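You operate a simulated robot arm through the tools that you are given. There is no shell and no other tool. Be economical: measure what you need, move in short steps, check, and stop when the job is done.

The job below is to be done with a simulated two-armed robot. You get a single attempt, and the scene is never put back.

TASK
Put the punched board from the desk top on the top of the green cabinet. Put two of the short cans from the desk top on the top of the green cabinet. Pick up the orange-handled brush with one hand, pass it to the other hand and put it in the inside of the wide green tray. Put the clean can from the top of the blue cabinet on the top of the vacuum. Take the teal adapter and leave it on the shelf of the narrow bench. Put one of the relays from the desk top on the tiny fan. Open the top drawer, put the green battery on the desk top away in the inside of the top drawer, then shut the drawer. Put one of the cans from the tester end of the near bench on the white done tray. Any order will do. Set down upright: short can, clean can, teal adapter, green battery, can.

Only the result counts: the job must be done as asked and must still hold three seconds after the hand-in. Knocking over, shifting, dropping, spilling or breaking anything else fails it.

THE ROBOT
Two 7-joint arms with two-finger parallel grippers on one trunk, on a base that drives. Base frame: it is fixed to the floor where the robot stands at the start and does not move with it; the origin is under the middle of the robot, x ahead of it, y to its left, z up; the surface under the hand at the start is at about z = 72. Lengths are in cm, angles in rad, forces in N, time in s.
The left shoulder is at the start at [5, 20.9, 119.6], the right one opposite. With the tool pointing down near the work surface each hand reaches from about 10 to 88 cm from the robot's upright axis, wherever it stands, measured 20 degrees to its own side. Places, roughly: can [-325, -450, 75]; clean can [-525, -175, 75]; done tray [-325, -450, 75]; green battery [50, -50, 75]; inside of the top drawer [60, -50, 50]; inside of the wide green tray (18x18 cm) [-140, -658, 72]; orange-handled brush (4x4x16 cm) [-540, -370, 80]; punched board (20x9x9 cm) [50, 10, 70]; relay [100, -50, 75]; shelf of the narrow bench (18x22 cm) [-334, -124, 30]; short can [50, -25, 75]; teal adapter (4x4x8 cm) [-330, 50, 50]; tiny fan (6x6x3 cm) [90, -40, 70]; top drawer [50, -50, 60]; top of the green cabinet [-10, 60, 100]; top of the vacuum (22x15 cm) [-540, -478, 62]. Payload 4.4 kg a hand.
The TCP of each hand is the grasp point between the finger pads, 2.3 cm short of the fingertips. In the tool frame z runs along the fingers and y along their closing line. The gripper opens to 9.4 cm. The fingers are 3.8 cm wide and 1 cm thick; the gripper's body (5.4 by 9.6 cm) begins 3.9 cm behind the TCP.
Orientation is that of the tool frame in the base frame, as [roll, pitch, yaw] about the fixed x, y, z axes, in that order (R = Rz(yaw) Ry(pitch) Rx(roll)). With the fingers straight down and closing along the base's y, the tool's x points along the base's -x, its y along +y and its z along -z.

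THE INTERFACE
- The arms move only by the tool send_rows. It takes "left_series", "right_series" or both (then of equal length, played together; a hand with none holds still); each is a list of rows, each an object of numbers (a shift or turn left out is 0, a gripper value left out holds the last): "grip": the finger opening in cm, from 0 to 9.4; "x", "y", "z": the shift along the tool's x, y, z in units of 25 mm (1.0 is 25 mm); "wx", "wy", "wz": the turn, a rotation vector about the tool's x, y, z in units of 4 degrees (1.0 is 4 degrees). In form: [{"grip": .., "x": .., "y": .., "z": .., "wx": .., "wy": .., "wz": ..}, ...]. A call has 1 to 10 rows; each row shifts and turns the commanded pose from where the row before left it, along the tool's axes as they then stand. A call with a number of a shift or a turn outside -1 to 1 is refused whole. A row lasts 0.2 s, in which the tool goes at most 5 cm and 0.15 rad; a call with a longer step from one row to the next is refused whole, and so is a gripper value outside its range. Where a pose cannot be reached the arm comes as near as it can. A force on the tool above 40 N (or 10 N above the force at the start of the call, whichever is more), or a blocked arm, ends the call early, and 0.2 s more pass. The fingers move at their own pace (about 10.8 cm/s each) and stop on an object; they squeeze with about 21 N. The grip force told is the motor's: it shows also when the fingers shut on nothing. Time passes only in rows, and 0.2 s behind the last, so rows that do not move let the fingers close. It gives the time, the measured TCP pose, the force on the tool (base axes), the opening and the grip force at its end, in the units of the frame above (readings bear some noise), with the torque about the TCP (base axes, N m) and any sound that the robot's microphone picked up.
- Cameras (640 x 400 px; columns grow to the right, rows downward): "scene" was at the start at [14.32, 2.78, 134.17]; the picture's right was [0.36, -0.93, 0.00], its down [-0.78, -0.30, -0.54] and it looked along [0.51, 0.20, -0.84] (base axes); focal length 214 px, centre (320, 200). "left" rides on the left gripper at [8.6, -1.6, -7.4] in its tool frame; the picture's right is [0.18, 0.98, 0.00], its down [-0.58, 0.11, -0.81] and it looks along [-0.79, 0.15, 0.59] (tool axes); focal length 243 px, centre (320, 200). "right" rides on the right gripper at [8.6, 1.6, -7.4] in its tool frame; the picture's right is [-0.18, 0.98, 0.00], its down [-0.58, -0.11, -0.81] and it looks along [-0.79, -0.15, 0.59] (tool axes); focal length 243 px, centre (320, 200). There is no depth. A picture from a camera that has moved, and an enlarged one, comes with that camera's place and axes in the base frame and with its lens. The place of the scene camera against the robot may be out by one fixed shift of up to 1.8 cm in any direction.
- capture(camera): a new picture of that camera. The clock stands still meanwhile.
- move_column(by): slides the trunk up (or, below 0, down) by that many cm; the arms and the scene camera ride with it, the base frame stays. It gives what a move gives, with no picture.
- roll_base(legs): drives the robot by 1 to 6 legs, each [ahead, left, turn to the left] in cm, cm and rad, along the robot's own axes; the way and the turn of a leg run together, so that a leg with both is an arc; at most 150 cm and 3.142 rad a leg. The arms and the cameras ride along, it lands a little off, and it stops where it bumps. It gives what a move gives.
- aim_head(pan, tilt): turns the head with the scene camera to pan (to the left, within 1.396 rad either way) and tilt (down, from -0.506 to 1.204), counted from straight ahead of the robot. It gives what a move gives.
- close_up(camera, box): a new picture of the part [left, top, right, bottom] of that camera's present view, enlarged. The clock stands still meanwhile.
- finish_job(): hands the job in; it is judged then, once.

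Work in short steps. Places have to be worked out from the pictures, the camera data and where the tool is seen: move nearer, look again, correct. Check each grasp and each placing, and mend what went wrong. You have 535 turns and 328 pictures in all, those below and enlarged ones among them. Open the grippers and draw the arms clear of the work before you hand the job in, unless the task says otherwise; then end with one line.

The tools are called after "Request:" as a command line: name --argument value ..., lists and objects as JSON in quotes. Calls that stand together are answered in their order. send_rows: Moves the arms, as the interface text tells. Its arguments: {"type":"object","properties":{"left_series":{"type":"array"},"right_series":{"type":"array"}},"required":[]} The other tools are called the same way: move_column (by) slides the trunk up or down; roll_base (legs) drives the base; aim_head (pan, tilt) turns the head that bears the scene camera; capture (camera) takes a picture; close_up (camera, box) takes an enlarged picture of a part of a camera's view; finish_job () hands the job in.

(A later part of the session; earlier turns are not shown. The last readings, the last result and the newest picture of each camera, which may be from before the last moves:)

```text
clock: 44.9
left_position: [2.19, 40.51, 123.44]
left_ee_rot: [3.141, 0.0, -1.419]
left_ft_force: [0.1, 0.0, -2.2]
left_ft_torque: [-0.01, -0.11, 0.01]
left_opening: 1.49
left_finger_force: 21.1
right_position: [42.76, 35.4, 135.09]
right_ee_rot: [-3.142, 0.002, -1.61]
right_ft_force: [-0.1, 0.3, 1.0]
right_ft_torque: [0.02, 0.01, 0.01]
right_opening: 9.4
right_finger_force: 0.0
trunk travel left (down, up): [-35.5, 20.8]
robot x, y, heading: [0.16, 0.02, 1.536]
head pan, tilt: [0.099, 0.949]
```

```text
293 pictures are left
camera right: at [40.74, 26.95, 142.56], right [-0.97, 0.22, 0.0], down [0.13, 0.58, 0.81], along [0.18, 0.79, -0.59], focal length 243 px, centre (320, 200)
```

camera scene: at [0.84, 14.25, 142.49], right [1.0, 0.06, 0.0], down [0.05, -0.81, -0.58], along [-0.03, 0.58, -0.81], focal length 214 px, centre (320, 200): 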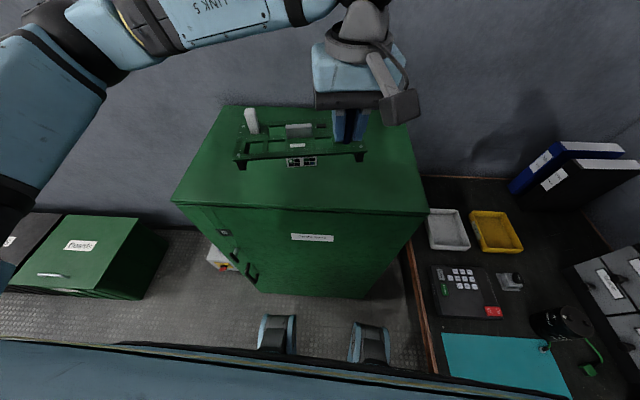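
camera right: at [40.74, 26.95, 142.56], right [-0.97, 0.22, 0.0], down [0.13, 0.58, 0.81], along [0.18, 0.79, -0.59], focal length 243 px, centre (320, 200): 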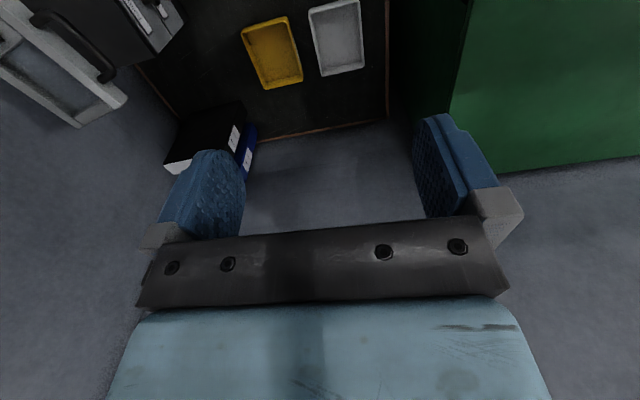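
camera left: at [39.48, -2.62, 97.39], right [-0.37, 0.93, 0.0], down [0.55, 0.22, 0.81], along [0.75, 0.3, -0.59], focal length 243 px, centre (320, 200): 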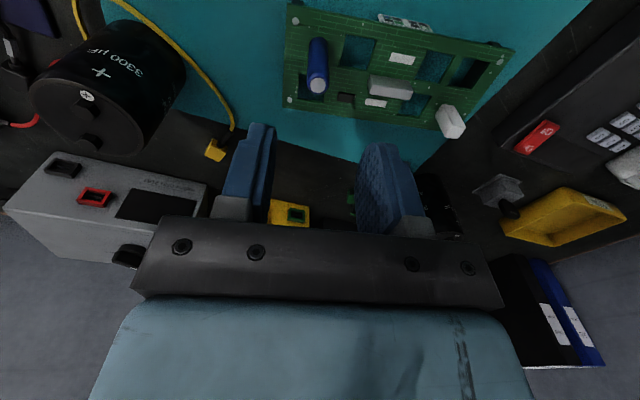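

Move the board forward 23 cm over the cabinet's middle, then lower part-way.

Request:
send_rows --left_series '[{"x": -0.92}, {"x": -0.92}, {"x": -0.92}, {"x": -0.92}, {"x": -0.92}, {"x": -0.92}, {"x": -0.92}, {"x": -0.92}, {"x": -0.92}, {"x": -0.92}]'

Request:
send_rows --left_series '[{"z": 1}, {"z": 1}, {"z": 1}, {"z": 1}, {"z": 1}]'

Request:
capture --camera "scene"

Request:
capture --camera "left"

```text
clock: 47.1
left_position: [-1.4, 63.46, 123.45]
left_ee_rot: [-3.141, 0.001, -1.418]
left_ft_force: [0.0, 0.0, -2.4]
left_ft_torque: [-0.05, -0.14, -0.01]
left_opening: 1.53
left_finger_force: 21.2
right_position: [42.71, 35.54, 135.09]
right_ee_rot: [-3.141, 0.0, -1.611]
right_ft_force: [-0.7, -0.9, 0.0]
right_ft_torque: [0.0, 0.0, -0.03]
right_opening: 9.36
right_finger_force: 0.1
trunk travel left (down, up): [-35.5, 20.8]
robot x, y, heading: [0.14, 0.1, 1.532]
head pan, tilt: [0.099, 0.949]
```

```text
clock: 48.3
left_position: [-1.39, 63.28, 110.89]
left_ee_rot: [3.141, 0.001, -1.419]
left_ft_force: [0.0, -0.5, -1.6]
left_ft_torque: [-0.01, -0.12, 0.01]
left_opening: 1.5
left_finger_force: 20.8
right_position: [42.85, 35.52, 135.18]
right_ee_rot: [-3.141, 0.002, -1.611]
right_ft_force: [0.3, 0.1, -0.2]
right_ft_torque: [0.0, -0.01, 0.01]
right_opening: 9.41
right_finger_force: 0.1
trunk travel left (down, up): [-35.5, 20.8]
robot x, y, heading: [-0.03, 0.33, 1.531]
head pan, tilt: [0.099, 0.949]
```

```text
292 pictures are left
camera scene: at [0.83, 14.3, 142.49], right [1.0, 0.06, 0.0], down [0.05, -0.81, -0.58], along [-0.03, 0.58, -0.81], focal length 214 px, centre (320, 200)
```

scene: 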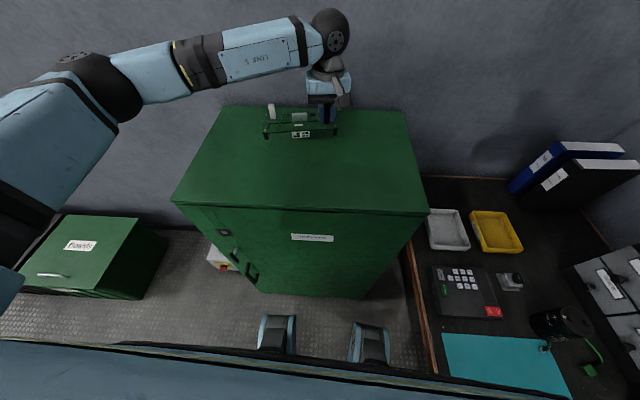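

```text
291 pictures are left
camera left: at [1.56, 55.04, 118.28], right [-0.94, -0.33, 0.0], down [-0.2, 0.56, 0.81], along [-0.27, 0.76, -0.59], focal length 243 px, centre (320, 200)
```

left: 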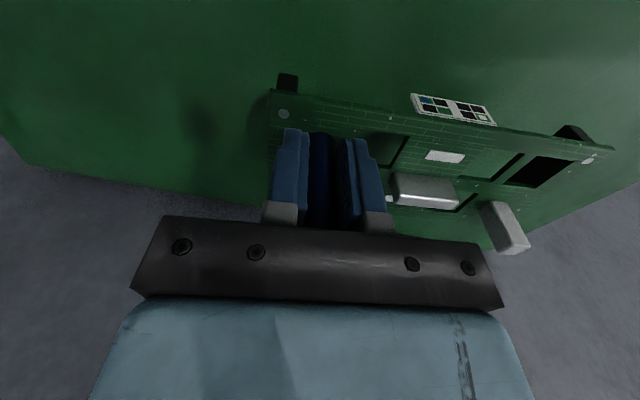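

Board is over the cabinet with good margins. Lower 4.5 cm, then gently feel for the surface.

Request:
send_rows --left_series '[{"z": 0.6}, {"z": 0.6}, {"z": 0.4}, {"z": 0.2}]'

Request:
send_rows --left_series '[{"z": 0.1}, {"z": 0.1}]'

```text
clock: 49.3
left_position: [-1.28, 63.27, 106.53]
left_ee_rot: [-3.141, 0.001, -1.419]
left_ft_force: [-1.3, -1.1, 17.6]
left_ft_torque: [-0.04, 0.67, 0.01]
left_opening: 1.52
left_finger_force: 21.3
right_position: [42.85, 35.33, 135.29]
right_ee_rot: [3.141, 0.002, -1.612]
right_ft_force: [0.2, -0.5, -0.7]
right_ft_torque: [-0.02, -0.02, 0.01]
right_opening: 9.42
right_finger_force: 0.0
trunk travel left (down, up): [-35.5, 20.8]
robot x, y, heading: [-0.12, -0.26, 1.529]
head pan, tilt: [0.099, 0.949]
```

```text
clock: 49.9
left_position: [-1.29, 63.1, 106.45]
left_ee_rot: [-3.139, 0.007, -1.418]
left_ft_force: [-1.4, 4.8, 40.2]
left_ft_torque: [-0.71, 0.81, -0.24]
left_opening: 1.53
left_finger_force: 20.9
right_position: [42.74, 35.08, 135.31]
right_ee_rot: [-3.14, 0.005, -1.611]
right_ft_force: [-0.5, -0.4, 0.6]
right_ft_torque: [0.02, -0.01, 0.0]
right_opening: 9.38
right_finger_force: 0.0
trunk travel left (down, up): [-35.5, 20.8]
robot x, y, heading: [-0.19, -0.02, 1.531]
head pan, tilt: [0.099, 0.949]
```

Touched down. Ease up, open and retreat upward.

Request:
send_rows --left_series '[{"z": -0.12}, {"grip": 4.5}, {}, {"z": -0.3}, {"z": -0.7}, {"z": -1}, {"z": -1}, {"z": -1}]'

Request:
capture --camera "scene"

```text
clock: 51.7
left_position: [-1.34, 63.05, 116.42]
left_ee_rot: [3.141, 0.001, -1.418]
left_ft_force: [-0.4, 0.0, 0.1]
left_ft_torque: [0.01, -0.02, 0.04]
left_opening: 4.48
left_finger_force: 0.1
right_position: [42.8, 35.4, 135.21]
right_ee_rot: [-3.141, -0.001, -1.611]
right_ft_force: [-0.6, 0.3, 0.0]
right_ft_torque: [0.03, -0.02, -0.03]
right_opening: 9.4
right_finger_force: 0.1
trunk travel left (down, up): [-35.5, 20.8]
robot x, y, heading: [-0.08, 0.28, 1.527]
head pan, tilt: [0.099, 0.949]
```

```text
290 pictures are left
camera scene: at [0.89, 14.17, 142.5], right [1.0, 0.06, 0.0], down [0.05, -0.81, -0.58], along [-0.03, 0.58, -0.81], focal length 214 px, centre (320, 200)
```

scene: 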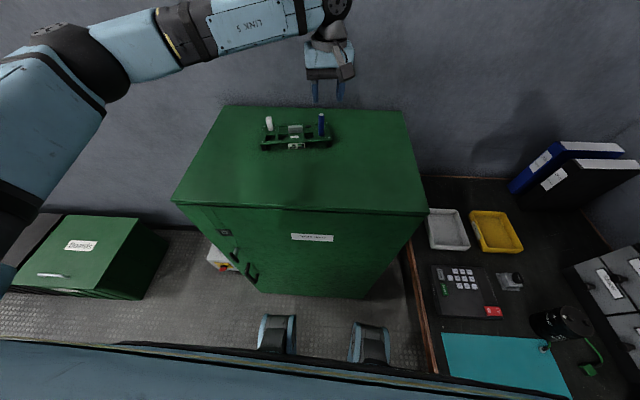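

Board stands on the cabinet. Retreat the left hand, then turn back to the desk.

Request:
send_rows --left_series '[{"z": -1}, {"z": -1}, {"x": 1}, {"x": 1}, {"x": 1}, {"x": 1}, {"x": 1}, {"x": 1}, {"x": 1}, {"x": 1}]'

Request:
roll_base --legs '[[0, 0, -1.53]]'

Request:
send_rows --left_series '[{"wz": 1, "x": 0.4, "grip": 9.0}, {"wz": 1, "x": 0.4}, {"wz": 0.75, "x": 0.4}]'

Request:
capture --camera "scene"

Request:
capture --camera "right"

```text
clock: 53.9
left_position: [1.86, 43.54, 121.39]
left_ee_rot: [3.141, 0.0, -1.417]
left_ft_force: [1.5, 0.6, 0.1]
left_ft_torque: [0.0, 0.02, 0.02]
left_opening: 4.48
left_finger_force: 0.0
right_position: [42.83, 35.41, 135.16]
right_ee_rot: [3.14, 0.0, -1.61]
right_ft_force: [-0.8, -1.2, 0.7]
right_ft_torque: [0.04, 0.03, 0.01]
right_opening: 9.41
right_finger_force: 0.0
trunk travel left (down, up): [-35.5, 20.8]
robot x, y, heading: [-0.17, -0.14, 1.532]
head pan, tilt: [0.099, 0.949]
```

```text
clock: 58.0
left_position: [43.5, -0.36, 121.3]
left_ee_rot: [-3.141, 0.0, -2.956]
left_ft_force: [0.3, -0.3, -0.2]
left_ft_torque: [-0.02, 0.03, -0.03]
left_opening: 4.49
left_finger_force: 0.1
right_position: [36.84, -41.61, 135.09]
right_ee_rot: [-3.14, 0.0, 3.136]
right_ft_force: [-0.3, 0.6, -0.3]
right_ft_torque: [0.01, -0.02, -0.01]
right_opening: 9.4
right_finger_force: 0.1
trunk travel left (down, up): [-35.5, 20.8]
robot x, y, heading: [0.12, -0.15, -0.006]
head pan, tilt: [0.099, 0.949]
```

```text
clock: 58.8
left_position: [40.52, -0.72, 121.27]
left_ee_rot: [3.141, 0.0, 3.135]
left_ft_force: [-0.6, 0.3, -0.5]
left_ft_torque: [0.01, -0.01, 0.01]
left_opening: 9.0
left_finger_force: 0.1
right_position: [36.88, -41.61, 135.15]
right_ee_rot: [3.141, 0.0, 3.135]
right_ft_force: [0.8, -0.2, -0.2]
right_ft_torque: [-0.01, -0.01, 0.03]
right_opening: 9.39
right_finger_force: 0.0
trunk travel left (down, up): [-35.5, 20.8]
robot x, y, heading: [-0.09, 0.22, -0.008]
head pan, tilt: [0.099, 0.949]
```

```text
289 pictures are left
camera scene: at [14.97, 0.89, 142.5], right [0.09, -1.0, 0.0], down [-0.81, -0.08, -0.58], along [0.58, 0.05, -0.81], focal length 214 px, centre (320, 200)
```

scene: 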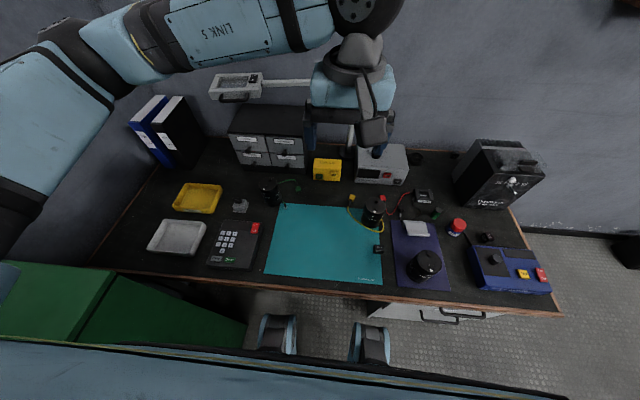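

```text
288 pictures are left
camera right: at [28.13, -39.81, 142.57], right [0.19, 0.98, 0.0], down [0.58, -0.11, 0.81], along [0.79, -0.15, -0.59], focal length 243 px, centre (320, 200)
```

right: 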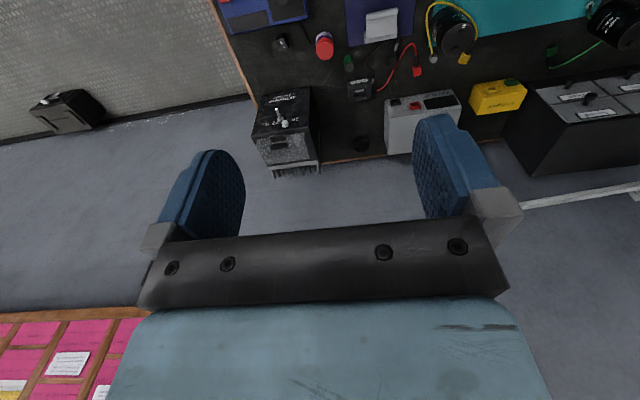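

Lower the trunk back, and bring the right hand to where its camera sees the can on the purple mat.

Request:
move_column --by -8

Request:
send_rows --right_series '[{"x": 0.6, "y": 0.46, "z": 1}, {"x": 0.6, "y": 0.46, "z": 1}, {"x": 0.6, "y": 0.46, "z": 1}, {"x": 0.6, "y": 0.46, "z": 1}, {"x": 0.6, "y": 0.46, "z": 1}, {"x": 0.6, "y": 0.46, "z": 1}, {"x": 0.6, "y": 0.46, "z": 1}, {"x": 0.6, "y": 0.46, "z": 1}, {"x": 0.6, "y": 0.46, "z": 1}, {"x": 0.6, "y": 0.46, "z": 1}]'

Request:
capture --camera "right"

Request:
capture --camera "left"

```text
clock: 60.0
left_position: [40.67, -0.66, 113.42]
left_ee_rot: [-3.141, -0.001, 3.136]
left_ft_force: [0.2, -1.0, 0.1]
left_ft_torque: [-0.02, 0.0, 0.01]
left_opening: 9.01
left_finger_force: 0.1
right_position: [36.85, -41.43, 127.2]
right_ee_rot: [-3.141, 0.001, 3.135]
right_ft_force: [0.0, -0.5, -0.4]
right_ft_torque: [0.01, 0.02, -0.01]
right_opening: 9.4
right_finger_force: 0.1
trunk travel left (down, up): [-27.5, 28.8]
robot x, y, heading: [-0.01, -0.29, -0.008]
head pan, tilt: [0.099, 0.949]
```

```text
clock: 62.2
left_position: [40.7, -0.72, 113.24]
left_ee_rot: [3.139, -0.002, 3.137]
left_ft_force: [0.2, -0.3, -0.6]
left_ft_torque: [0.0, -0.02, -0.02]
left_opening: 8.99
left_finger_force: 0.0
right_position: [33.88, -32.63, 104.81]
right_ee_rot: [-3.141, -0.002, 3.136]
right_ft_force: [-0.7, 1.3, 0.9]
right_ft_torque: [0.02, 0.03, 0.0]
right_opening: 9.4
right_finger_force: 0.0
right hand out of reach, approached as far as the arm can: row 5, 6, 7, 8, 9, 10
trunk travel left (down, up): [-27.5, 28.8]
robot x, y, heading: [0.19, -0.3, -0.003]
head pan, tilt: [0.099, 0.949]
```

```text
287 pictures are left
camera right: at [25.18, -30.88, 112.34], right [0.19, 0.98, 0.0], down [0.58, -0.11, 0.81], along [0.79, -0.15, -0.59], focal length 243 px, centre (320, 200)
```

right: 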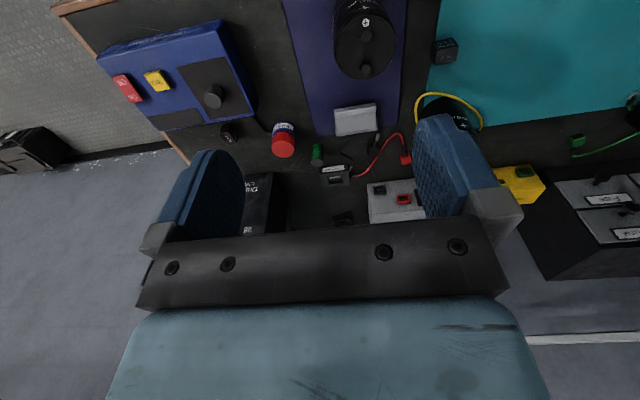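

```text
286 pictures are left
camera left: at [32.05, -2.23, 120.7], right [-0.18, 0.98, 0.0], down [0.58, 0.11, 0.81], along [0.79, 0.14, -0.59], focal length 243 px, centre (320, 200)
```

left: 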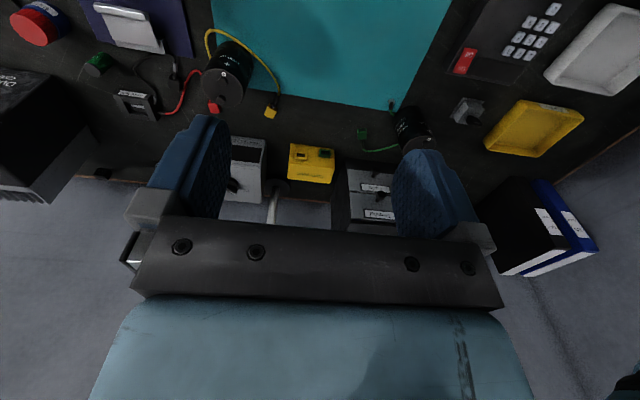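

Can C reads at about (37.9, −28.2), can B at (55.6, −14). The right arm hit its near-reach limit, so I first test a small forward move to see where its command stands.

Request:
send_rows --right_series '[{"x": -0.8}, {"x": -0.8}]'

```text
clock: 62.8
left_position: [40.61, -0.71, 113.26]
left_ee_rot: [3.141, 0.0, 3.135]
left_ft_force: [0.1, -0.1, 0.4]
left_ft_torque: [0.03, 0.03, 0.01]
left_opening: 8.99
left_finger_force: 0.0
right_position: [37.7, -32.67, 105.03]
right_ee_rot: [-3.141, 0.0, 3.136]
right_ft_force: [-0.6, 0.2, -0.3]
right_ft_torque: [0.0, -0.03, -0.01]
right_opening: 9.38
right_finger_force: 0.1
trunk travel left (down, up): [-27.5, 28.8]
robot x, y, heading: [0.18, -0.2, -0.0]
head pan, tilt: [0.099, 0.949]
```

Request:
send_rows --right_series '[{"y": 0.6, "z": 0.8}, {"y": 0.6, "z": 0.8}, {"y": 0.6, "z": 0.8}, {"z": 0.8}, {"z": 0.8}, {"z": 0.8}]'

Request:
capture --camera "right"

Request:
close_up --camera "scene" --box '[360, 180, 500, 300]'

```text
clock: 64.2
left_position: [40.61, -0.65, 113.23]
left_ee_rot: [3.141, 0.0, 3.136]
left_ft_force: [0.1, -0.2, -0.5]
left_ft_torque: [0.02, -0.01, -0.04]
left_opening: 8.99
left_finger_force: 0.1
right_position: [37.9, -28.16, 92.97]
right_ee_rot: [-3.14, 0.001, 3.135]
right_ft_force: [-0.1, 0.2, -0.8]
right_ft_torque: [0.01, -0.04, -0.01]
right_opening: 9.38
right_finger_force: 0.1
trunk travel left (down, up): [-27.5, 28.8]
robot x, y, heading: [0.0, -0.05, -0.009]
head pan, tilt: [0.099, 0.949]
```

```text
285 pictures are left
camera right: at [29.13, -26.46, 100.42], right [0.19, 0.98, 0.0], down [0.58, -0.11, 0.81], along [0.79, -0.15, -0.59], focal length 243 px, centre (320, 200)
```

right: 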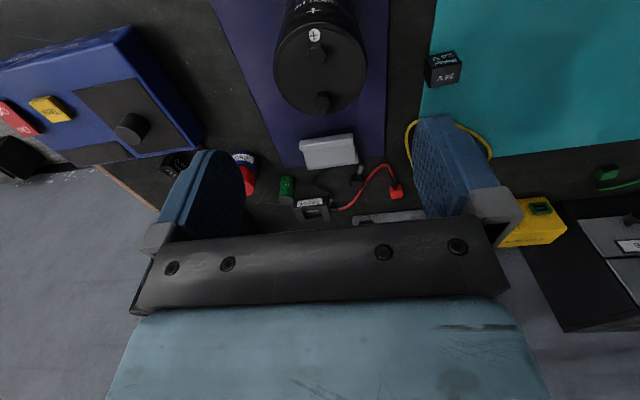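

```text
3.33 times, centred on (430, 240) of scene
camera zoom: at [15.04, 0.88, 134.49], right [0.09, -1.0, 0.0], down [-0.81, -0.08, -0.58], along [0.58, 0.05, -0.81], focal length 715 px, centre (-47, 67)
```

zoom: 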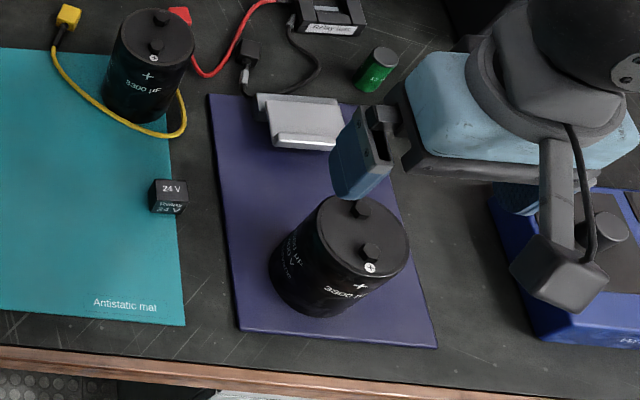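

Top centre computes to (37.5, −28.0): aligned. Descend to z≈80.2 and close.

Request:
send_rows --right_series '[{"x": 0.16, "y": 0.06, "z": 0.9}, {"z": 0.9}, {"z": 0.9}, {"z": 0.9}, {"z": 0.9}, {"z": 0.6}]'

Request:
close_up --camera "scene" --box '[360, 180, 500, 300]'

```text
clock: 65.6
left_position: [40.49, -0.81, 113.37]
left_ee_rot: [3.141, 0.0, 3.138]
left_ft_force: [0.3, 0.1, -0.4]
left_ft_torque: [-0.01, 0.01, -0.02]
left_opening: 9.0
left_finger_force: 0.1
right_position: [37.52, -29.31, 82.2]
right_ee_rot: [3.139, 0.002, 3.137]
right_ft_force: [0.1, 0.2, -1.0]
right_ft_torque: [0.02, 0.01, -0.01]
right_opening: 9.38
right_finger_force: 0.1
right hand out of reach, approached as far as the arm can: row 5, 6
trunk travel left (down, up): [-27.5, 28.8]
robot x, y, heading: [-0.06, 0.16, -0.001]
head pan, tilt: [0.099, 0.949]
```

```text
3.33 times, centred on (430, 240) of scene
camera zoom: at [14.99, 0.84, 134.5], right [0.09, -1.0, 0.0], down [-0.81, -0.08, -0.58], along [0.58, 0.05, -0.81], focal length 715 px, centre (-47, 67)
```

zoom: 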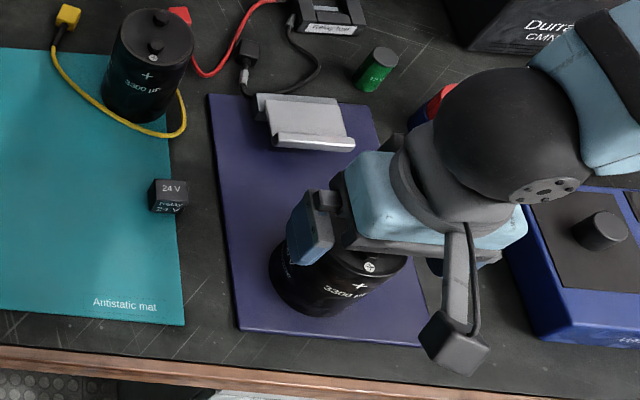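

The arm ran short of reach and drifted 1.3 cm in y. I raise the hand and lower the trunk instead to get a better arm posture.

Request:
send_rows --right_series '[{"z": -1}, {"z": -1, "y": 0.26}, {"z": -1, "y": 0.26}, {"z": -1}, {"z": -1}, {"z": -1}]'

Request:
move_column --by -10

```text
clock: 67.0
left_position: [40.53, -0.74, 113.35]
left_ee_rot: [3.141, 0.001, 3.136]
left_ft_force: [-0.8, -0.1, 0.0]
left_ft_torque: [-0.01, 0.01, -0.04]
left_opening: 8.99
left_finger_force: 0.1
right_position: [37.42, -27.83, 97.04]
right_ee_rot: [-3.141, 0.0, 3.135]
right_ft_force: [0.2, 0.3, 0.2]
right_ft_torque: [-0.02, -0.04, 0.0]
right_opening: 9.4
right_finger_force: 0.1
trunk travel left (down, up): [-27.5, 28.8]
robot x, y, heading: [-0.33, -0.22, -0.004]
head pan, tilt: [0.099, 0.949]
```

```text
clock: 68.3
left_position: [40.46, -0.66, 103.36]
left_ee_rot: [-3.141, 0.001, 3.136]
left_ft_force: [-0.1, -0.9, -0.8]
left_ft_torque: [-0.02, -0.03, 0.01]
left_opening: 9.02
left_finger_force: 0.1
right_position: [37.3, -27.86, 87.19]
right_ee_rot: [3.141, -0.001, 3.135]
right_ft_force: [0.2, -0.5, 0.6]
right_ft_torque: [-0.01, -0.01, 0.01]
right_opening: 9.43
right_finger_force: 0.1
trunk travel left (down, up): [-17.5, 38.8]
robot x, y, heading: [-0.45, -0.28, -0.006]
head pan, tilt: [0.099, 0.949]
```

Now descend 7 cm straight.

Request:
send_rows --right_series '[{"z": 0.7}, {"z": 0.7}, {"z": 0.7}, {"z": 0.7}]'

Request:
close_up --camera "scene" --box '[360, 180, 500, 300]'

```text
clock: 69.3
left_position: [40.66, -0.79, 103.36]
left_ee_rot: [-3.141, -0.002, 3.137]
left_ft_force: [0.3, -0.5, -0.6]
left_ft_torque: [-0.01, -0.01, -0.01]
left_opening: 9.02
left_finger_force: 0.0
right_position: [37.43, -27.98, 80.06]
right_ee_rot: [3.141, 0.0, 3.136]
right_ft_force: [-0.3, -0.2, -0.2]
right_ft_torque: [0.0, -0.01, 0.01]
right_opening: 9.41
right_finger_force: 0.0
trunk travel left (down, up): [-17.5, 38.8]
robot x, y, heading: [-0.1, -0.04, -0.005]
head pan, tilt: [0.099, 0.949]
```

```text
3.33 times, centred on (430, 240) of scene
camera zoom: at [15.02, 0.88, 124.49], right [0.09, -1.0, 0.0], down [-0.81, -0.08, -0.58], along [0.58, 0.05, -0.81], focal length 715 px, centre (-47, 67)
```

zoom: 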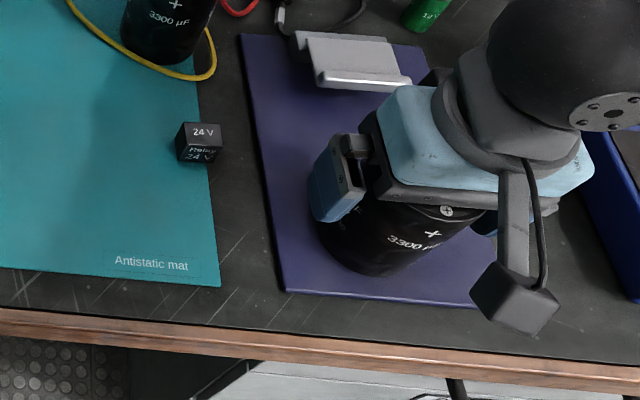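

Straddled cleanly. Close and lift a little.

Request:
send_rows --right_series '[{"grip": 0}, {}, {}, {"z": -0.3}, {"z": -0.7}, {"z": -0.7}, {"z": -0.7}, {"z": -0.7}]'

Request:
close_up --camera "scene" --box '[360, 140, 540, 300]'

```text
clock: 71.1
left_position: [40.58, -0.62, 103.38]
left_ee_rot: [3.142, 0.0, 3.137]
left_ft_force: [0.1, 0.4, 0.0]
left_ft_torque: [-0.03, 0.0, -0.03]
left_opening: 9.0
left_finger_force: 0.0
right_position: [37.36, -27.95, 87.8]
right_ee_rot: [-3.141, 0.0, 3.136]
right_ft_force: [0.2, -0.4, -5.3]
right_ft_torque: [0.03, 0.03, -0.04]
right_opening: 6.9
right_finger_force: 21.2
trunk travel left (down, up): [-17.5, 38.8]
robot x, y, heading: [0.3, 0.22, -0.004]
head pan, tilt: [0.099, 0.949]
```

```text
2.50 times, centred on (450, 220) of scene
camera zoom: at [14.98, 0.87, 124.49], right [0.09, -1.0, 0.0], down [-0.81, -0.08, -0.58], along [0.58, 0.05, -0.81], focal length 536 px, centre (-5, 150)
```

zoom: 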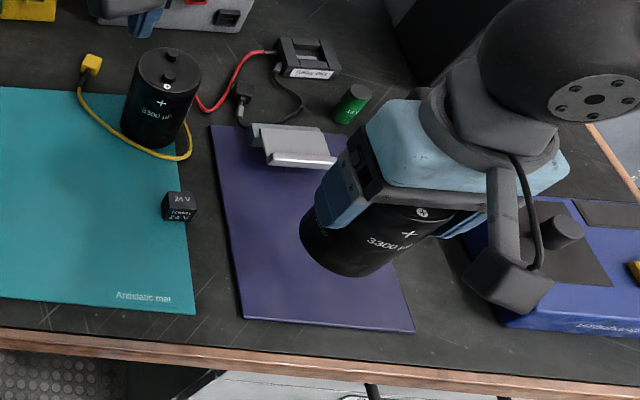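

Can C held (0.54 kg). Raise it further to z≈103 and bring the left hand over can B at z≈97.

Request:
send_rows --right_series '[{"z": -1}, {"z": -1}, {"z": -1}, {"z": -1}, {"z": -1}, {"z": -1}, {"y": -0.5}, {"y": -0.5}]' --left_series '[{"x": -0.75, "y": -0.67}, {"x": -0.75, "y": -0.67}, {"x": -0.75, "y": -0.67}, {"x": -0.75, "y": -0.67}, {"x": -0.75, "y": -0.67}, {"x": -0.75, "y": -0.67}, {"x": -0.75, "y": -0.67, "z": 0.8}, {"x": -0.75, "y": -0.67, "z": 0.8}]'

Request:
capture --camera "left"

Request:
capture --camera "scene"

```text
clock: 72.9
left_position: [55.81, -14.18, 99.31]
left_ee_rot: [3.139, 0.0, 3.136]
left_ft_force: [0.1, -0.3, -0.6]
left_ft_torque: [0.01, 0.02, 0.03]
left_opening: 9.02
left_finger_force: 0.0
right_position: [37.4, -30.41, 102.75]
right_ee_rot: [3.139, -0.001, 3.137]
right_ft_force: [0.2, 1.2, -5.5]
right_ft_torque: [-0.01, 0.07, 0.0]
right_opening: 6.91
right_finger_force: 21.5
trunk travel left (down, up): [-17.5, 38.8]
robot x, y, heading: [-0.24, 0.06, -0.012]
head pan, tilt: [0.099, 0.949]
```

```text
280 pictures are left
camera left: at [47.08, -15.75, 106.71], right [-0.18, 0.98, 0.0], down [0.58, 0.11, 0.81], along [0.79, 0.14, -0.59], focal length 243 px, centre (320, 200)
```

left: 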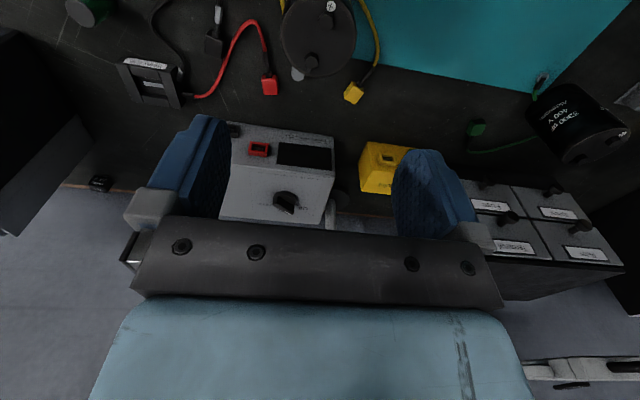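

```text
279 pictures are left
camera scene: at [15.03, 0.78, 124.49], right [0.09, -1.0, 0.0], down [-0.81, -0.08, -0.58], along [0.58, 0.06, -0.81], focal length 214 px, centre (320, 200)
```

scene: 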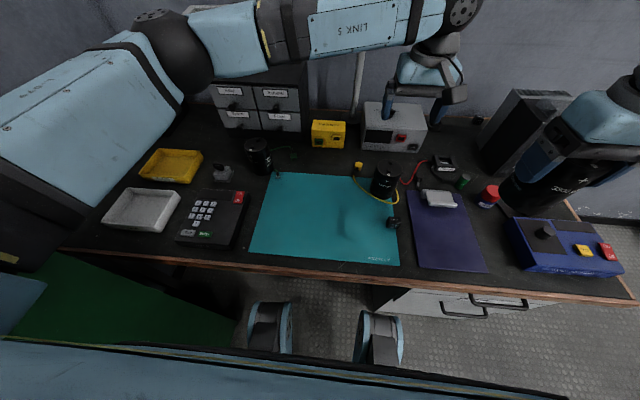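

B's top centre is at (55.7, −14.5). Shift −0.3 in y and descend to z≈80.1.

Request:
send_rows --left_series '[{"y": -0.12, "z": 0.9}, {"z": 0.9}, {"z": 0.9}, {"z": 0.9}, {"z": 0.9}, {"z": 0.9}, {"z": 0.9}, {"z": 0.8}, {"z": 0.6}]'

Request:
close_up --camera "scene" --box '[310, 120, 470, 240]'

```text
clock: 74.9
left_position: [55.65, -14.41, 79.91]
left_ee_rot: [-3.141, 0.001, 3.136]
left_ft_force: [0.3, -0.8, -0.3]
left_ft_torque: [-0.04, -0.01, 0.01]
left_opening: 8.99
left_finger_force: 0.0
right_position: [37.23, -30.42, 102.8]
right_ee_rot: [3.14, 0.001, 3.136]
right_ft_force: [0.3, 0.1, -4.2]
right_ft_torque: [-0.01, 0.04, 0.04]
right_opening: 6.91
right_finger_force: 21.0
trunk travel left (down, up): [-17.5, 38.8]
robot x, y, heading: [-0.44, -0.31, 0.0]
head pan, tilt: [0.099, 0.949]
```

```text
3.33 times, centred on (390, 180) of scene
camera zoom: at [15.03, 0.87, 124.49], right [0.09, -1.0, 0.0], down [-0.81, -0.08, -0.58], along [0.58, 0.05, -0.81], focal length 715 px, centre (87, 267)
```

zoom: 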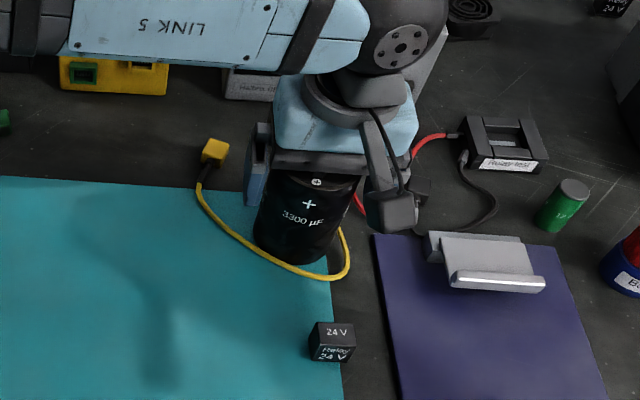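

Request:
send_rows --left_series '[{"grip": 0}, {}, {}, {"z": -0.3}, {"z": -0.7}, {"z": -0.9}, {"z": -0.9}, {"z": -0.9}, {"z": -0.9}]'

Request:
close_up --camera "scene" --box '[310, 120, 470, 240]'

```text
clock: 76.9
left_position: [55.34, -14.46, 91.52]
left_ee_rot: [-3.141, 0.0, 3.138]
left_ft_force: [-0.7, -0.2, -5.1]
left_ft_torque: [0.0, 0.04, 0.01]
left_opening: 6.96
left_finger_force: 20.8
right_position: [37.31, -30.4, 102.92]
right_ee_rot: [3.141, -0.001, 3.136]
right_ft_force: [0.0, 0.6, -5.0]
right_ft_torque: [-0.02, 0.01, 0.04]
right_opening: 6.9
right_finger_force: 20.8
trunk travel left (down, up): [-17.5, 38.8]
robot x, y, heading: [0.16, -0.02, -0.005]
head pan, tilt: [0.099, 0.949]
```

```text
3.33 times, centred on (390, 180) of scene
camera zoom: at [15.03, 0.87, 124.49], right [0.09, -1.0, 0.0], down [-0.81, -0.08, -0.58], along [0.58, 0.05, -0.81], focal length 715 px, centre (87, 267)
```

zoom: 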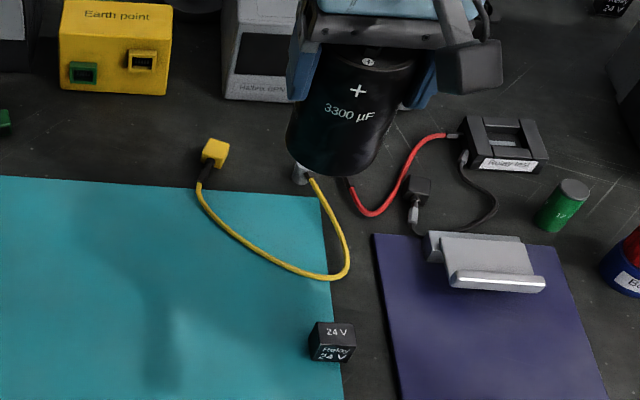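

Both cans held. Draw the left hand back and up, then raise the trunk 25 cm.

Request:
send_rows --left_series '[{"z": -1, "x": 0.5, "y": 0.5}, {"z": -1, "x": 0.5, "y": 0.5}, {"z": -1, "x": 0.5, "y": 0.5}, {"z": -1, "x": 0.5, "y": 0.5}]'

Request:
move_column --by 24

Request:
roll_base --legs '[[0, 0, 1.57]]'

Request:
capture --camera "scene"

```text
clock: 77.9
left_position: [50.52, -9.4, 101.56]
left_ee_rot: [3.14, -0.001, 3.134]
left_ft_force: [0.4, 0.8, -4.9]
left_ft_torque: [0.0, 0.03, -0.01]
left_opening: 6.99
left_finger_force: 21.0
right_position: [37.3, -30.44, 102.88]
right_ee_rot: [-3.14, 0.001, 3.135]
right_ft_force: [-0.6, 0.9, -4.3]
right_ft_torque: [0.0, 0.03, -0.01]
right_opening: 6.9
right_finger_force: 21.0
trunk travel left (down, up): [-17.5, 38.8]
robot x, y, heading: [0.13, 0.06, -0.0]
head pan, tilt: [0.099, 0.949]
```

```text
clock: 80.4
left_position: [50.67, -9.41, 125.62]
left_ee_rot: [-3.142, -0.002, 3.137]
left_ft_force: [0.1, 0.3, -5.3]
left_ft_torque: [0.01, -0.01, 0.01]
left_opening: 6.98
left_finger_force: 20.9
right_position: [37.41, -30.37, 126.87]
right_ee_rot: [-3.141, 0.0, 3.137]
right_ft_force: [-1.2, -0.1, -4.6]
right_ft_torque: [0.02, 0.04, 0.01]
right_opening: 6.89
right_finger_force: 20.6
trunk travel left (down, up): [-41.5, 14.8]
robot x, y, heading: [0.04, -0.05, -0.004]
head pan, tilt: [0.099, 0.949]
```

```text
clock: 84.7
left_position: [8.61, 50.89, 125.65]
left_ee_rot: [3.14, -0.001, -1.559]
left_ft_force: [-0.5, 0.3, -5.3]
left_ft_torque: [-0.05, 0.01, -0.01]
left_opening: 7.0
left_finger_force: 21.0
right_position: [29.84, 37.91, 126.92]
right_ee_rot: [-3.141, -0.001, -1.559]
right_ft_force: [0.7, 0.4, -5.5]
right_ft_torque: [-0.03, 0.01, -0.02]
right_opening: 6.93
right_finger_force: 20.9
trunk travel left (down, up): [-41.5, 14.8]
robot x, y, heading: [-0.11, -0.23, 1.582]
head pan, tilt: [0.099, 0.949]
```

```text
276 pictures are left
camera scene: at [0.2, 14.31, 148.48], right [0.99, 0.11, 0.0], down [0.09, -0.81, -0.58], along [-0.06, 0.58, -0.81], focal length 214 px, centre (320, 200)
```

scene: 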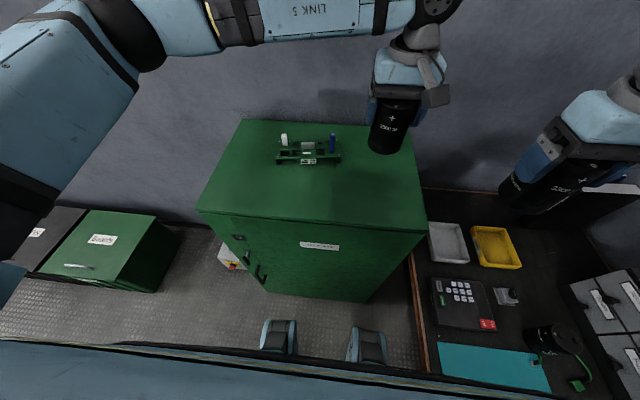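

Move the left can forward to about (9.5, 67), beside the board, and lower to just above the top.

Request:
send_rows --left_series '[{"x": -0.93}, {"x": -0.93}, {"x": -0.93, "y": -0.2}, {"x": -0.93, "y": -0.16}, {"x": -0.93}, {"x": -0.93}, {"x": -0.86}, {"z": 0.8}, {"z": 0.8}, {"z": 0.8}]'

Request:
send_rows --left_series '[{"z": 0.8}, {"z": 0.8}, {"z": 0.8}, {"z": 0.8}]'

Request:
capture --camera "scene"

```text
clock: 86.9
left_position: [9.11, 66.96, 119.67]
left_ee_rot: [3.142, -0.002, -1.561]
left_ft_force: [0.0, -0.4, -5.5]
left_ft_torque: [-0.04, -0.02, 0.02]
left_opening: 7.0
left_finger_force: 21.2
right_position: [29.72, 37.99, 126.81]
right_ee_rot: [-3.141, -0.002, -1.56]
right_ft_force: [0.0, 0.2, -4.4]
right_ft_torque: [-0.02, -0.01, 0.01]
right_opening: 6.89
right_finger_force: 21.2
trunk travel left (down, up): [-41.5, 14.8]
robot x, y, heading: [0.0, -0.4, 1.582]
head pan, tilt: [0.099, 0.949]
```

```text
clock: 87.9
left_position: [9.26, 66.99, 111.43]
left_ee_rot: [-3.141, -0.002, -1.56]
left_ft_force: [-0.5, 0.8, -4.9]
left_ft_torque: [-0.07, 0.01, 0.0]
left_opening: 6.99
left_finger_force: 21.3
right_position: [29.82, 38.09, 126.8]
right_ee_rot: [3.141, -0.002, -1.56]
right_ft_force: [-0.8, 0.9, -4.6]
right_ft_torque: [-0.04, -0.05, -0.02]
right_opening: 6.9
right_finger_force: 20.6
trunk travel left (down, up): [-41.5, 14.8]
robot x, y, heading: [0.03, -0.41, 1.584]
head pan, tilt: [0.099, 0.949]
```

```text
275 pictures are left
camera scene: at [0.19, 14.39, 148.48], right [0.99, 0.11, 0.0], down [0.09, -0.81, -0.58], along [-0.06, 0.58, -0.81], focal length 214 px, centre (320, 200)
```

scene: 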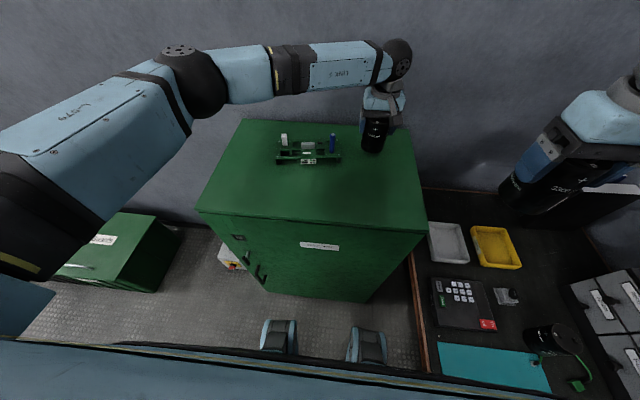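

Lower to contact in small steps.

Request:
send_rows --left_series '[{"z": 0.5}, {"z": 0.3}, {"z": 0.1}, {"z": 0.1}]'

```text
clock: 88.9
left_position: [9.23, 66.77, 109.26]
left_ee_rot: [-3.141, 0.001, -1.559]
left_ft_force: [-0.6, -0.2, 5.5]
left_ft_torque: [-0.21, 0.06, -0.04]
left_opening: 6.97
left_finger_force: 21.4
right_position: [29.65, 37.88, 126.81]
right_ee_rot: [-3.141, 0.001, -1.56]
right_ft_force: [0.5, 0.1, -4.7]
right_ft_torque: [-0.02, 0.04, 0.01]
right_opening: 6.92
right_finger_force: 21.1
trunk travel left (down, up): [-41.5, 14.8]
robot x, y, heading: [-0.04, -0.1, 1.584]
head pan, tilt: [0.099, 0.949]
```

Contact. Release and rise.

Request:
send_rows --left_series '[{"z": -0.03, "grip": 9.4}, {}, {"z": -0.5}, {"z": -0.9}, {"z": -1}, {"z": -1}, {"z": -1}, {"x": 0.9}, {"x": 0.9}, {"x": 0.9}]'

Request:
send_rows --left_series '[{"x": 0.9, "y": 0.9}, {"x": 0.9, "y": 0.9}, {"x": 0.9, "y": 0.9}, {"x": 0.9, "y": 0.9}, {"x": 0.9, "y": 0.9}, {"x": 0.9, "y": 0.9}]'

Request:
capture --camera "scene"

```text
clock: 91.1
left_position: [9.24, 60.12, 120.33]
left_ee_rot: [3.14, 0.0, -1.557]
left_ft_force: [1.6, -1.2, -0.3]
left_ft_torque: [-0.01, -0.01, 0.03]
left_opening: 9.4
left_finger_force: 0.2
right_position: [29.67, 37.88, 126.93]
right_ee_rot: [-3.141, 0.002, -1.56]
right_ft_force: [-0.8, -0.5, -5.2]
right_ft_torque: [-0.03, -0.02, 0.01]
right_opening: 6.88
right_finger_force: 21.4
trunk travel left (down, up): [-41.5, 14.8]
robot x, y, heading: [-0.38, 0.06, 1.582]
head pan, tilt: [0.099, 0.949]
```

```text
clock: 92.5
left_position: [-4.21, 46.43, 120.16]
left_ee_rot: [-3.14, 0.0, -1.56]
left_ft_force: [-0.2, -0.1, 0.4]
left_ft_torque: [0.01, -0.01, 0.0]
left_opening: 9.43
left_finger_force: 0.1
right_position: [29.67, 37.9, 126.93]
right_ee_rot: [-3.14, 0.0, -1.561]
right_ft_force: [-0.2, -0.5, -5.1]
right_ft_torque: [-0.04, -0.04, -0.02]
right_opening: 6.9
right_finger_force: 21.0
trunk travel left (down, up): [-41.5, 14.8]
robot x, y, heading: [0.09, -0.13, 1.575]
head pan, tilt: [0.099, 0.949]
```

```text
274 pictures are left
camera scene: at [0.05, 14.19, 148.5], right [0.99, 0.11, 0.0], down [0.09, -0.81, -0.58], along [-0.06, 0.58, -0.81], focal length 214 px, centre (320, 200)
```

scene: 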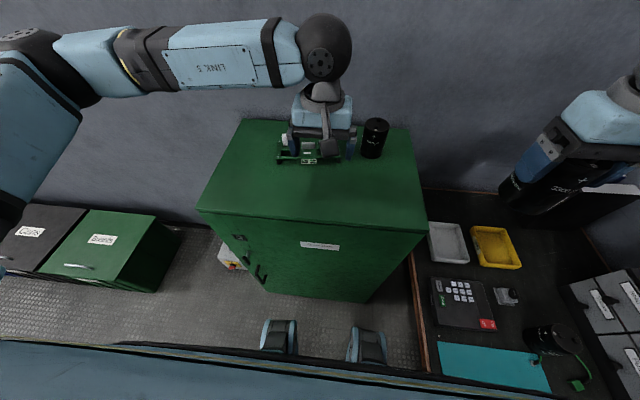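

Can B stands upright. Now bring the right can to about (15, 53) and lower.

Request:
send_rows --right_series '[{"x": -0.86, "y": 0.84}, {"x": -0.86, "y": 0.84}, {"x": -0.86, "y": 0.84}, {"x": -0.86, "y": 0.84}, {"x": -0.86, "y": 0.84}, {"x": -0.86, "y": 0.84}, {"x": -0.86, "y": 0.84}, {"z": 0.8}, {"z": 0.8}, {"z": 0.8}]'

Request:
send_rows --right_series '[{"z": 0.8}, {"z": 0.8}, {"z": 0.8}, {"z": 0.8}]'

Request:
capture --camera "scene"

```text
clock: 94.7
left_position: [-4.09, 46.71, 120.17]
left_ee_rot: [3.141, -0.002, -1.562]
left_ft_force: [0.3, 0.5, 0.5]
left_ft_torque: [-0.01, 0.01, 0.01]
left_opening: 9.4
left_finger_force: 0.1
right_position: [15.01, 52.92, 120.75]
right_ee_rot: [3.141, -0.002, -1.56]
right_ft_force: [-0.8, 0.4, -4.8]
right_ft_torque: [-0.04, 0.02, 0.0]
right_opening: 6.88
right_finger_force: 20.7
trunk travel left (down, up): [-41.5, 14.8]
robot x, y, heading: [-0.05, 0.17, 1.58]
head pan, tilt: [0.099, 0.949]
```

```text
clock: 95.7
left_position: [-3.93, 46.61, 120.14]
left_ee_rot: [3.142, 0.0, -1.561]
left_ft_force: [0.3, -0.1, -0.4]
left_ft_torque: [0.01, 0.03, 0.03]
left_opening: 9.39
left_finger_force: 0.1
right_position: [16.16, 52.4, 113.52]
right_ee_rot: [3.139, -0.001, -1.56]
right_ft_force: [0.2, -0.4, -5.1]
right_ft_torque: [-0.06, -0.02, -0.01]
right_opening: 6.88
right_finger_force: 20.8
right hand out of reach, approached as far as the arm can: row 3, 4
trunk travel left (down, up): [-41.5, 14.8]
robot x, y, heading: [-0.11, -0.27, 1.585]
head pan, tilt: [0.099, 0.949]
```

```text
273 pictures are left
camera scene: at [0.2, 14.31, 148.49], right [0.99, 0.11, 0.0], down [0.09, -0.81, -0.58], along [-0.06, 0.58, -0.81], focal length 214 px, centre (320, 200)
```

scene: 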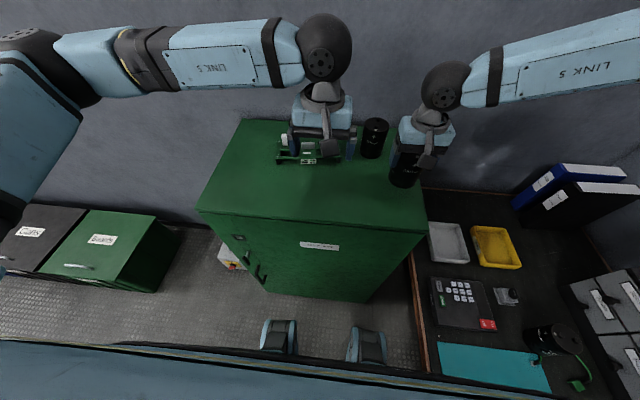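

The arm is at its near limit, so I lower the trunk to bring the can down.

Request:
move_column --by -3.5

Request:
send_rows --right_series '[{"z": 0.12}, {"z": 0.08}]'

```text
clock: 96.5
left_position: [-4.03, 46.51, 116.54]
left_ee_rot: [3.141, 0.001, -1.56]
left_ft_force: [0.7, 0.7, 0.7]
left_ft_torque: [0.02, -0.03, 0.01]
left_opening: 9.38
left_finger_force: 0.1
right_position: [16.07, 52.23, 110.07]
right_ee_rot: [3.139, 0.001, -1.561]
right_ft_force: [0.5, 0.0, -5.5]
right_ft_torque: [-0.02, 0.0, 0.02]
right_opening: 6.91
right_finger_force: 21.3
trunk travel left (down, up): [-38.0, 18.3]
robot x, y, heading: [0.28, 0.02, 1.577]
head pan, tilt: [0.099, 0.949]
```

```text
clock: 97.1
left_position: [-4.03, 46.59, 116.58]
left_ee_rot: [3.141, 0.002, -1.56]
left_ft_force: [0.7, -0.6, -0.3]
left_ft_torque: [0.03, -0.02, 0.01]
left_opening: 9.42
left_finger_force: 0.0
right_position: [16.18, 52.33, 109.7]
right_ee_rot: [3.14, 0.002, -1.56]
right_ft_force: [0.3, 0.3, -5.1]
right_ft_torque: [-0.03, 0.01, 0.03]
right_opening: 6.92
right_finger_force: 20.8
trunk travel left (down, up): [-38.0, 18.3]
robot x, y, heading: [0.01, 0.04, 1.579]
head pan, tilt: [0.099, 0.949]
```

Request:
move_column --by -0.5

```text
clock: 97.6
left_position: [-4.09, 46.62, 115.94]
left_ee_rot: [-3.141, 0.001, -1.562]
left_ft_force: [0.2, 0.0, 0.0]
left_ft_torque: [0.0, 0.02, 0.02]
left_opening: 9.39
left_finger_force: 0.1
right_position: [16.23, 52.22, 109.16]
right_ee_rot: [3.141, -0.001, -1.561]
right_ft_force: [-0.3, -0.3, -4.9]
right_ft_torque: [-0.04, -0.01, 0.02]
right_opening: 6.94
right_finger_force: 21.0
trunk travel left (down, up): [-37.5, 18.8]
robot x, y, heading: [-0.01, 0.4, 1.58]
head pan, tilt: [0.099, 0.949]
```

Request:
move_column --by -0.35

```text
clock: 98.1
left_position: [-3.99, 46.34, 115.84]
left_ee_rot: [-3.14, 0.002, -1.56]
left_ft_force: [-0.1, -0.5, 0.1]
left_ft_torque: [0.01, -0.01, 0.0]
left_opening: 9.39
left_finger_force: 0.0
right_position: [16.22, 52.27, 109.01]
right_ee_rot: [3.138, 0.005, -1.561]
right_ft_force: [2.8, 3.7, 16.8]
right_ft_torque: [0.2, -0.61, -0.15]
right_opening: 6.91
right_finger_force: 21.2
trunk travel left (down, up): [-37.2, 19.2]
robot x, y, heading: [-0.06, 0.16, 1.582]
head pan, tilt: [0.099, 0.949]
```

Contact. Release and raise the right hand.

Request:
send_rows --right_series '[{"z": -0.08}, {"grip": 9.4}, {}, {"z": -0.4}, {"z": -0.8}, {"z": -0.9}, {"z": -0.9}, {"z": -0.9}, {"y": -0.8, "x": 0.6}, {"y": -0.8, "x": 0.6}]'

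Request:
capture --camera "scene"

```text
clock: 100.3
left_position: [-4.08, 46.52, 115.69]
left_ee_rot: [3.141, 0.0, -1.561]
left_ft_force: [0.2, 0.4, -0.7]
left_ft_torque: [0.01, -0.03, 0.0]
left_opening: 9.39
left_finger_force: 0.0
right_position: [20.35, 49.01, 118.78]
right_ee_rot: [3.139, 0.002, -1.56]
right_ft_force: [-0.1, 0.1, 0.3]
right_ft_torque: [0.04, 0.01, -0.01]
right_opening: 9.38
right_finger_force: 0.1
trunk travel left (down, up): [-37.2, 19.2]
robot x, y, heading: [0.04, -0.03, 1.582]
head pan, tilt: [0.099, 0.949]
```

```text
272 pictures are left
camera scene: at [0.23, 14.14, 144.16], right [0.99, 0.11, 0.0], down [0.09, -0.81, -0.58], along [-0.06, 0.58, -0.81], focal length 214 px, centre (320, 200)
```

scene: 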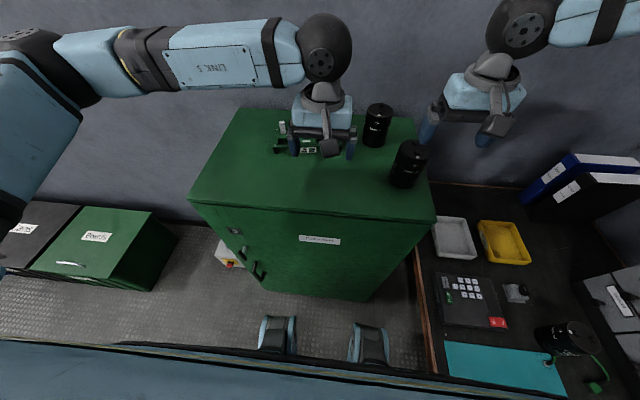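

Both cans stand. Retreat the right hand, turn back to the desk.

Request:
send_rows --right_series '[{"y": -0.8, "x": 0.8, "z": -0.4}, {"y": -0.8, "x": 0.8, "z": -0.4}, {"y": -0.8, "x": 0.8, "z": -0.4}, {"y": -0.8, "x": 0.8, "z": -0.4}]' --left_series '[{"x": 0.5, "z": -0.5}, {"x": 0.5, "z": -0.5}, {"x": 0.5, "z": -0.5}, {"x": 0.5, "z": -0.5}]'

Request:
roll_base --legs '[[0, 0, -1.58]]'

Request:
aim_head --pan -0.5 --tilt 0.9

Request:
capture --camera "scene"

```text
clock: 101.3
left_position: [-3.94, 41.24, 120.94]
left_ee_rot: [3.14, 0.003, -1.561]
left_ft_force: [-0.1, -0.5, -0.3]
left_ft_torque: [0.02, 0.03, 0.0]
left_opening: 9.41
left_finger_force: 0.0
right_position: [28.7, 41.16, 122.91]
right_ee_rot: [3.138, 0.003, -1.559]
right_ft_force: [0.5, -0.8, 0.0]
right_ft_torque: [0.0, 0.05, 0.0]
right_opening: 9.43
right_finger_force: 0.1
trunk travel left (down, up): [-37.2, 19.2]
robot x, y, heading: [-0.51, -0.1, 1.584]
head pan, tilt: [0.099, 0.949]
```

```text
clock: 105.6
left_position: [41.49, 2.91, 120.81]
left_ee_rot: [-3.141, 0.0, 3.126]
left_ft_force: [-0.4, 0.2, -0.6]
left_ft_torque: [-0.01, 0.03, 0.0]
left_opening: 9.4
left_finger_force: 0.1
right_position: [40.64, -29.59, 122.84]
right_ee_rot: [3.14, 0.003, 3.126]
right_ft_force: [-0.9, -0.9, 0.1]
right_ft_torque: [0.01, 0.01, -0.01]
right_opening: 9.38
right_finger_force: 0.0
trunk travel left (down, up): [-37.2, 19.2]
robot x, y, heading: [0.25, 0.06, -0.015]
head pan, tilt: [0.099, 0.949]
```

```text
clock: 106.6
left_position: [41.61, 2.83, 120.72]
left_ee_rot: [-3.141, 0.0, 3.126]
left_ft_force: [0.1, 0.2, 0.8]
left_ft_torque: [0.0, 0.02, -0.01]
left_opening: 9.4
left_finger_force: 0.1
right_position: [40.57, -29.71, 122.98]
right_ee_rot: [3.14, 0.001, 3.125]
right_ft_force: [0.1, -0.3, 0.6]
right_ft_torque: [-0.02, -0.03, -0.01]
right_opening: 9.38
right_finger_force: 0.0
trunk travel left (down, up): [-37.2, 19.2]
robot x, y, heading: [0.08, 0.29, -0.014]
head pan, tilt: [-0.499, 0.901]
```

```text
271 pictures are left
camera scene: at [14.33, -3.56, 144.51], right [-0.49, -0.87, 0.0], down [-0.68, 0.39, -0.62], along [0.54, -0.31, -0.78], focal length 214 px, centre (320, 200)
```

scene: 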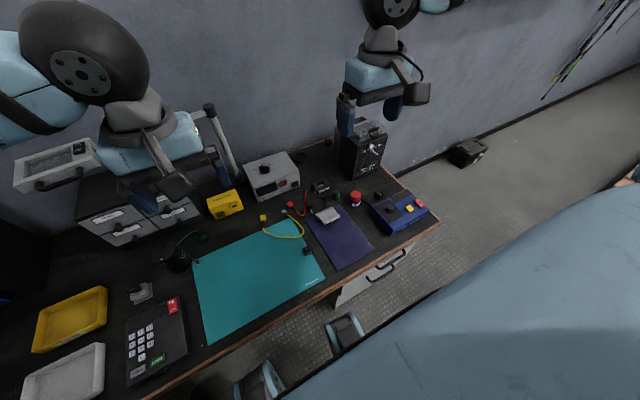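

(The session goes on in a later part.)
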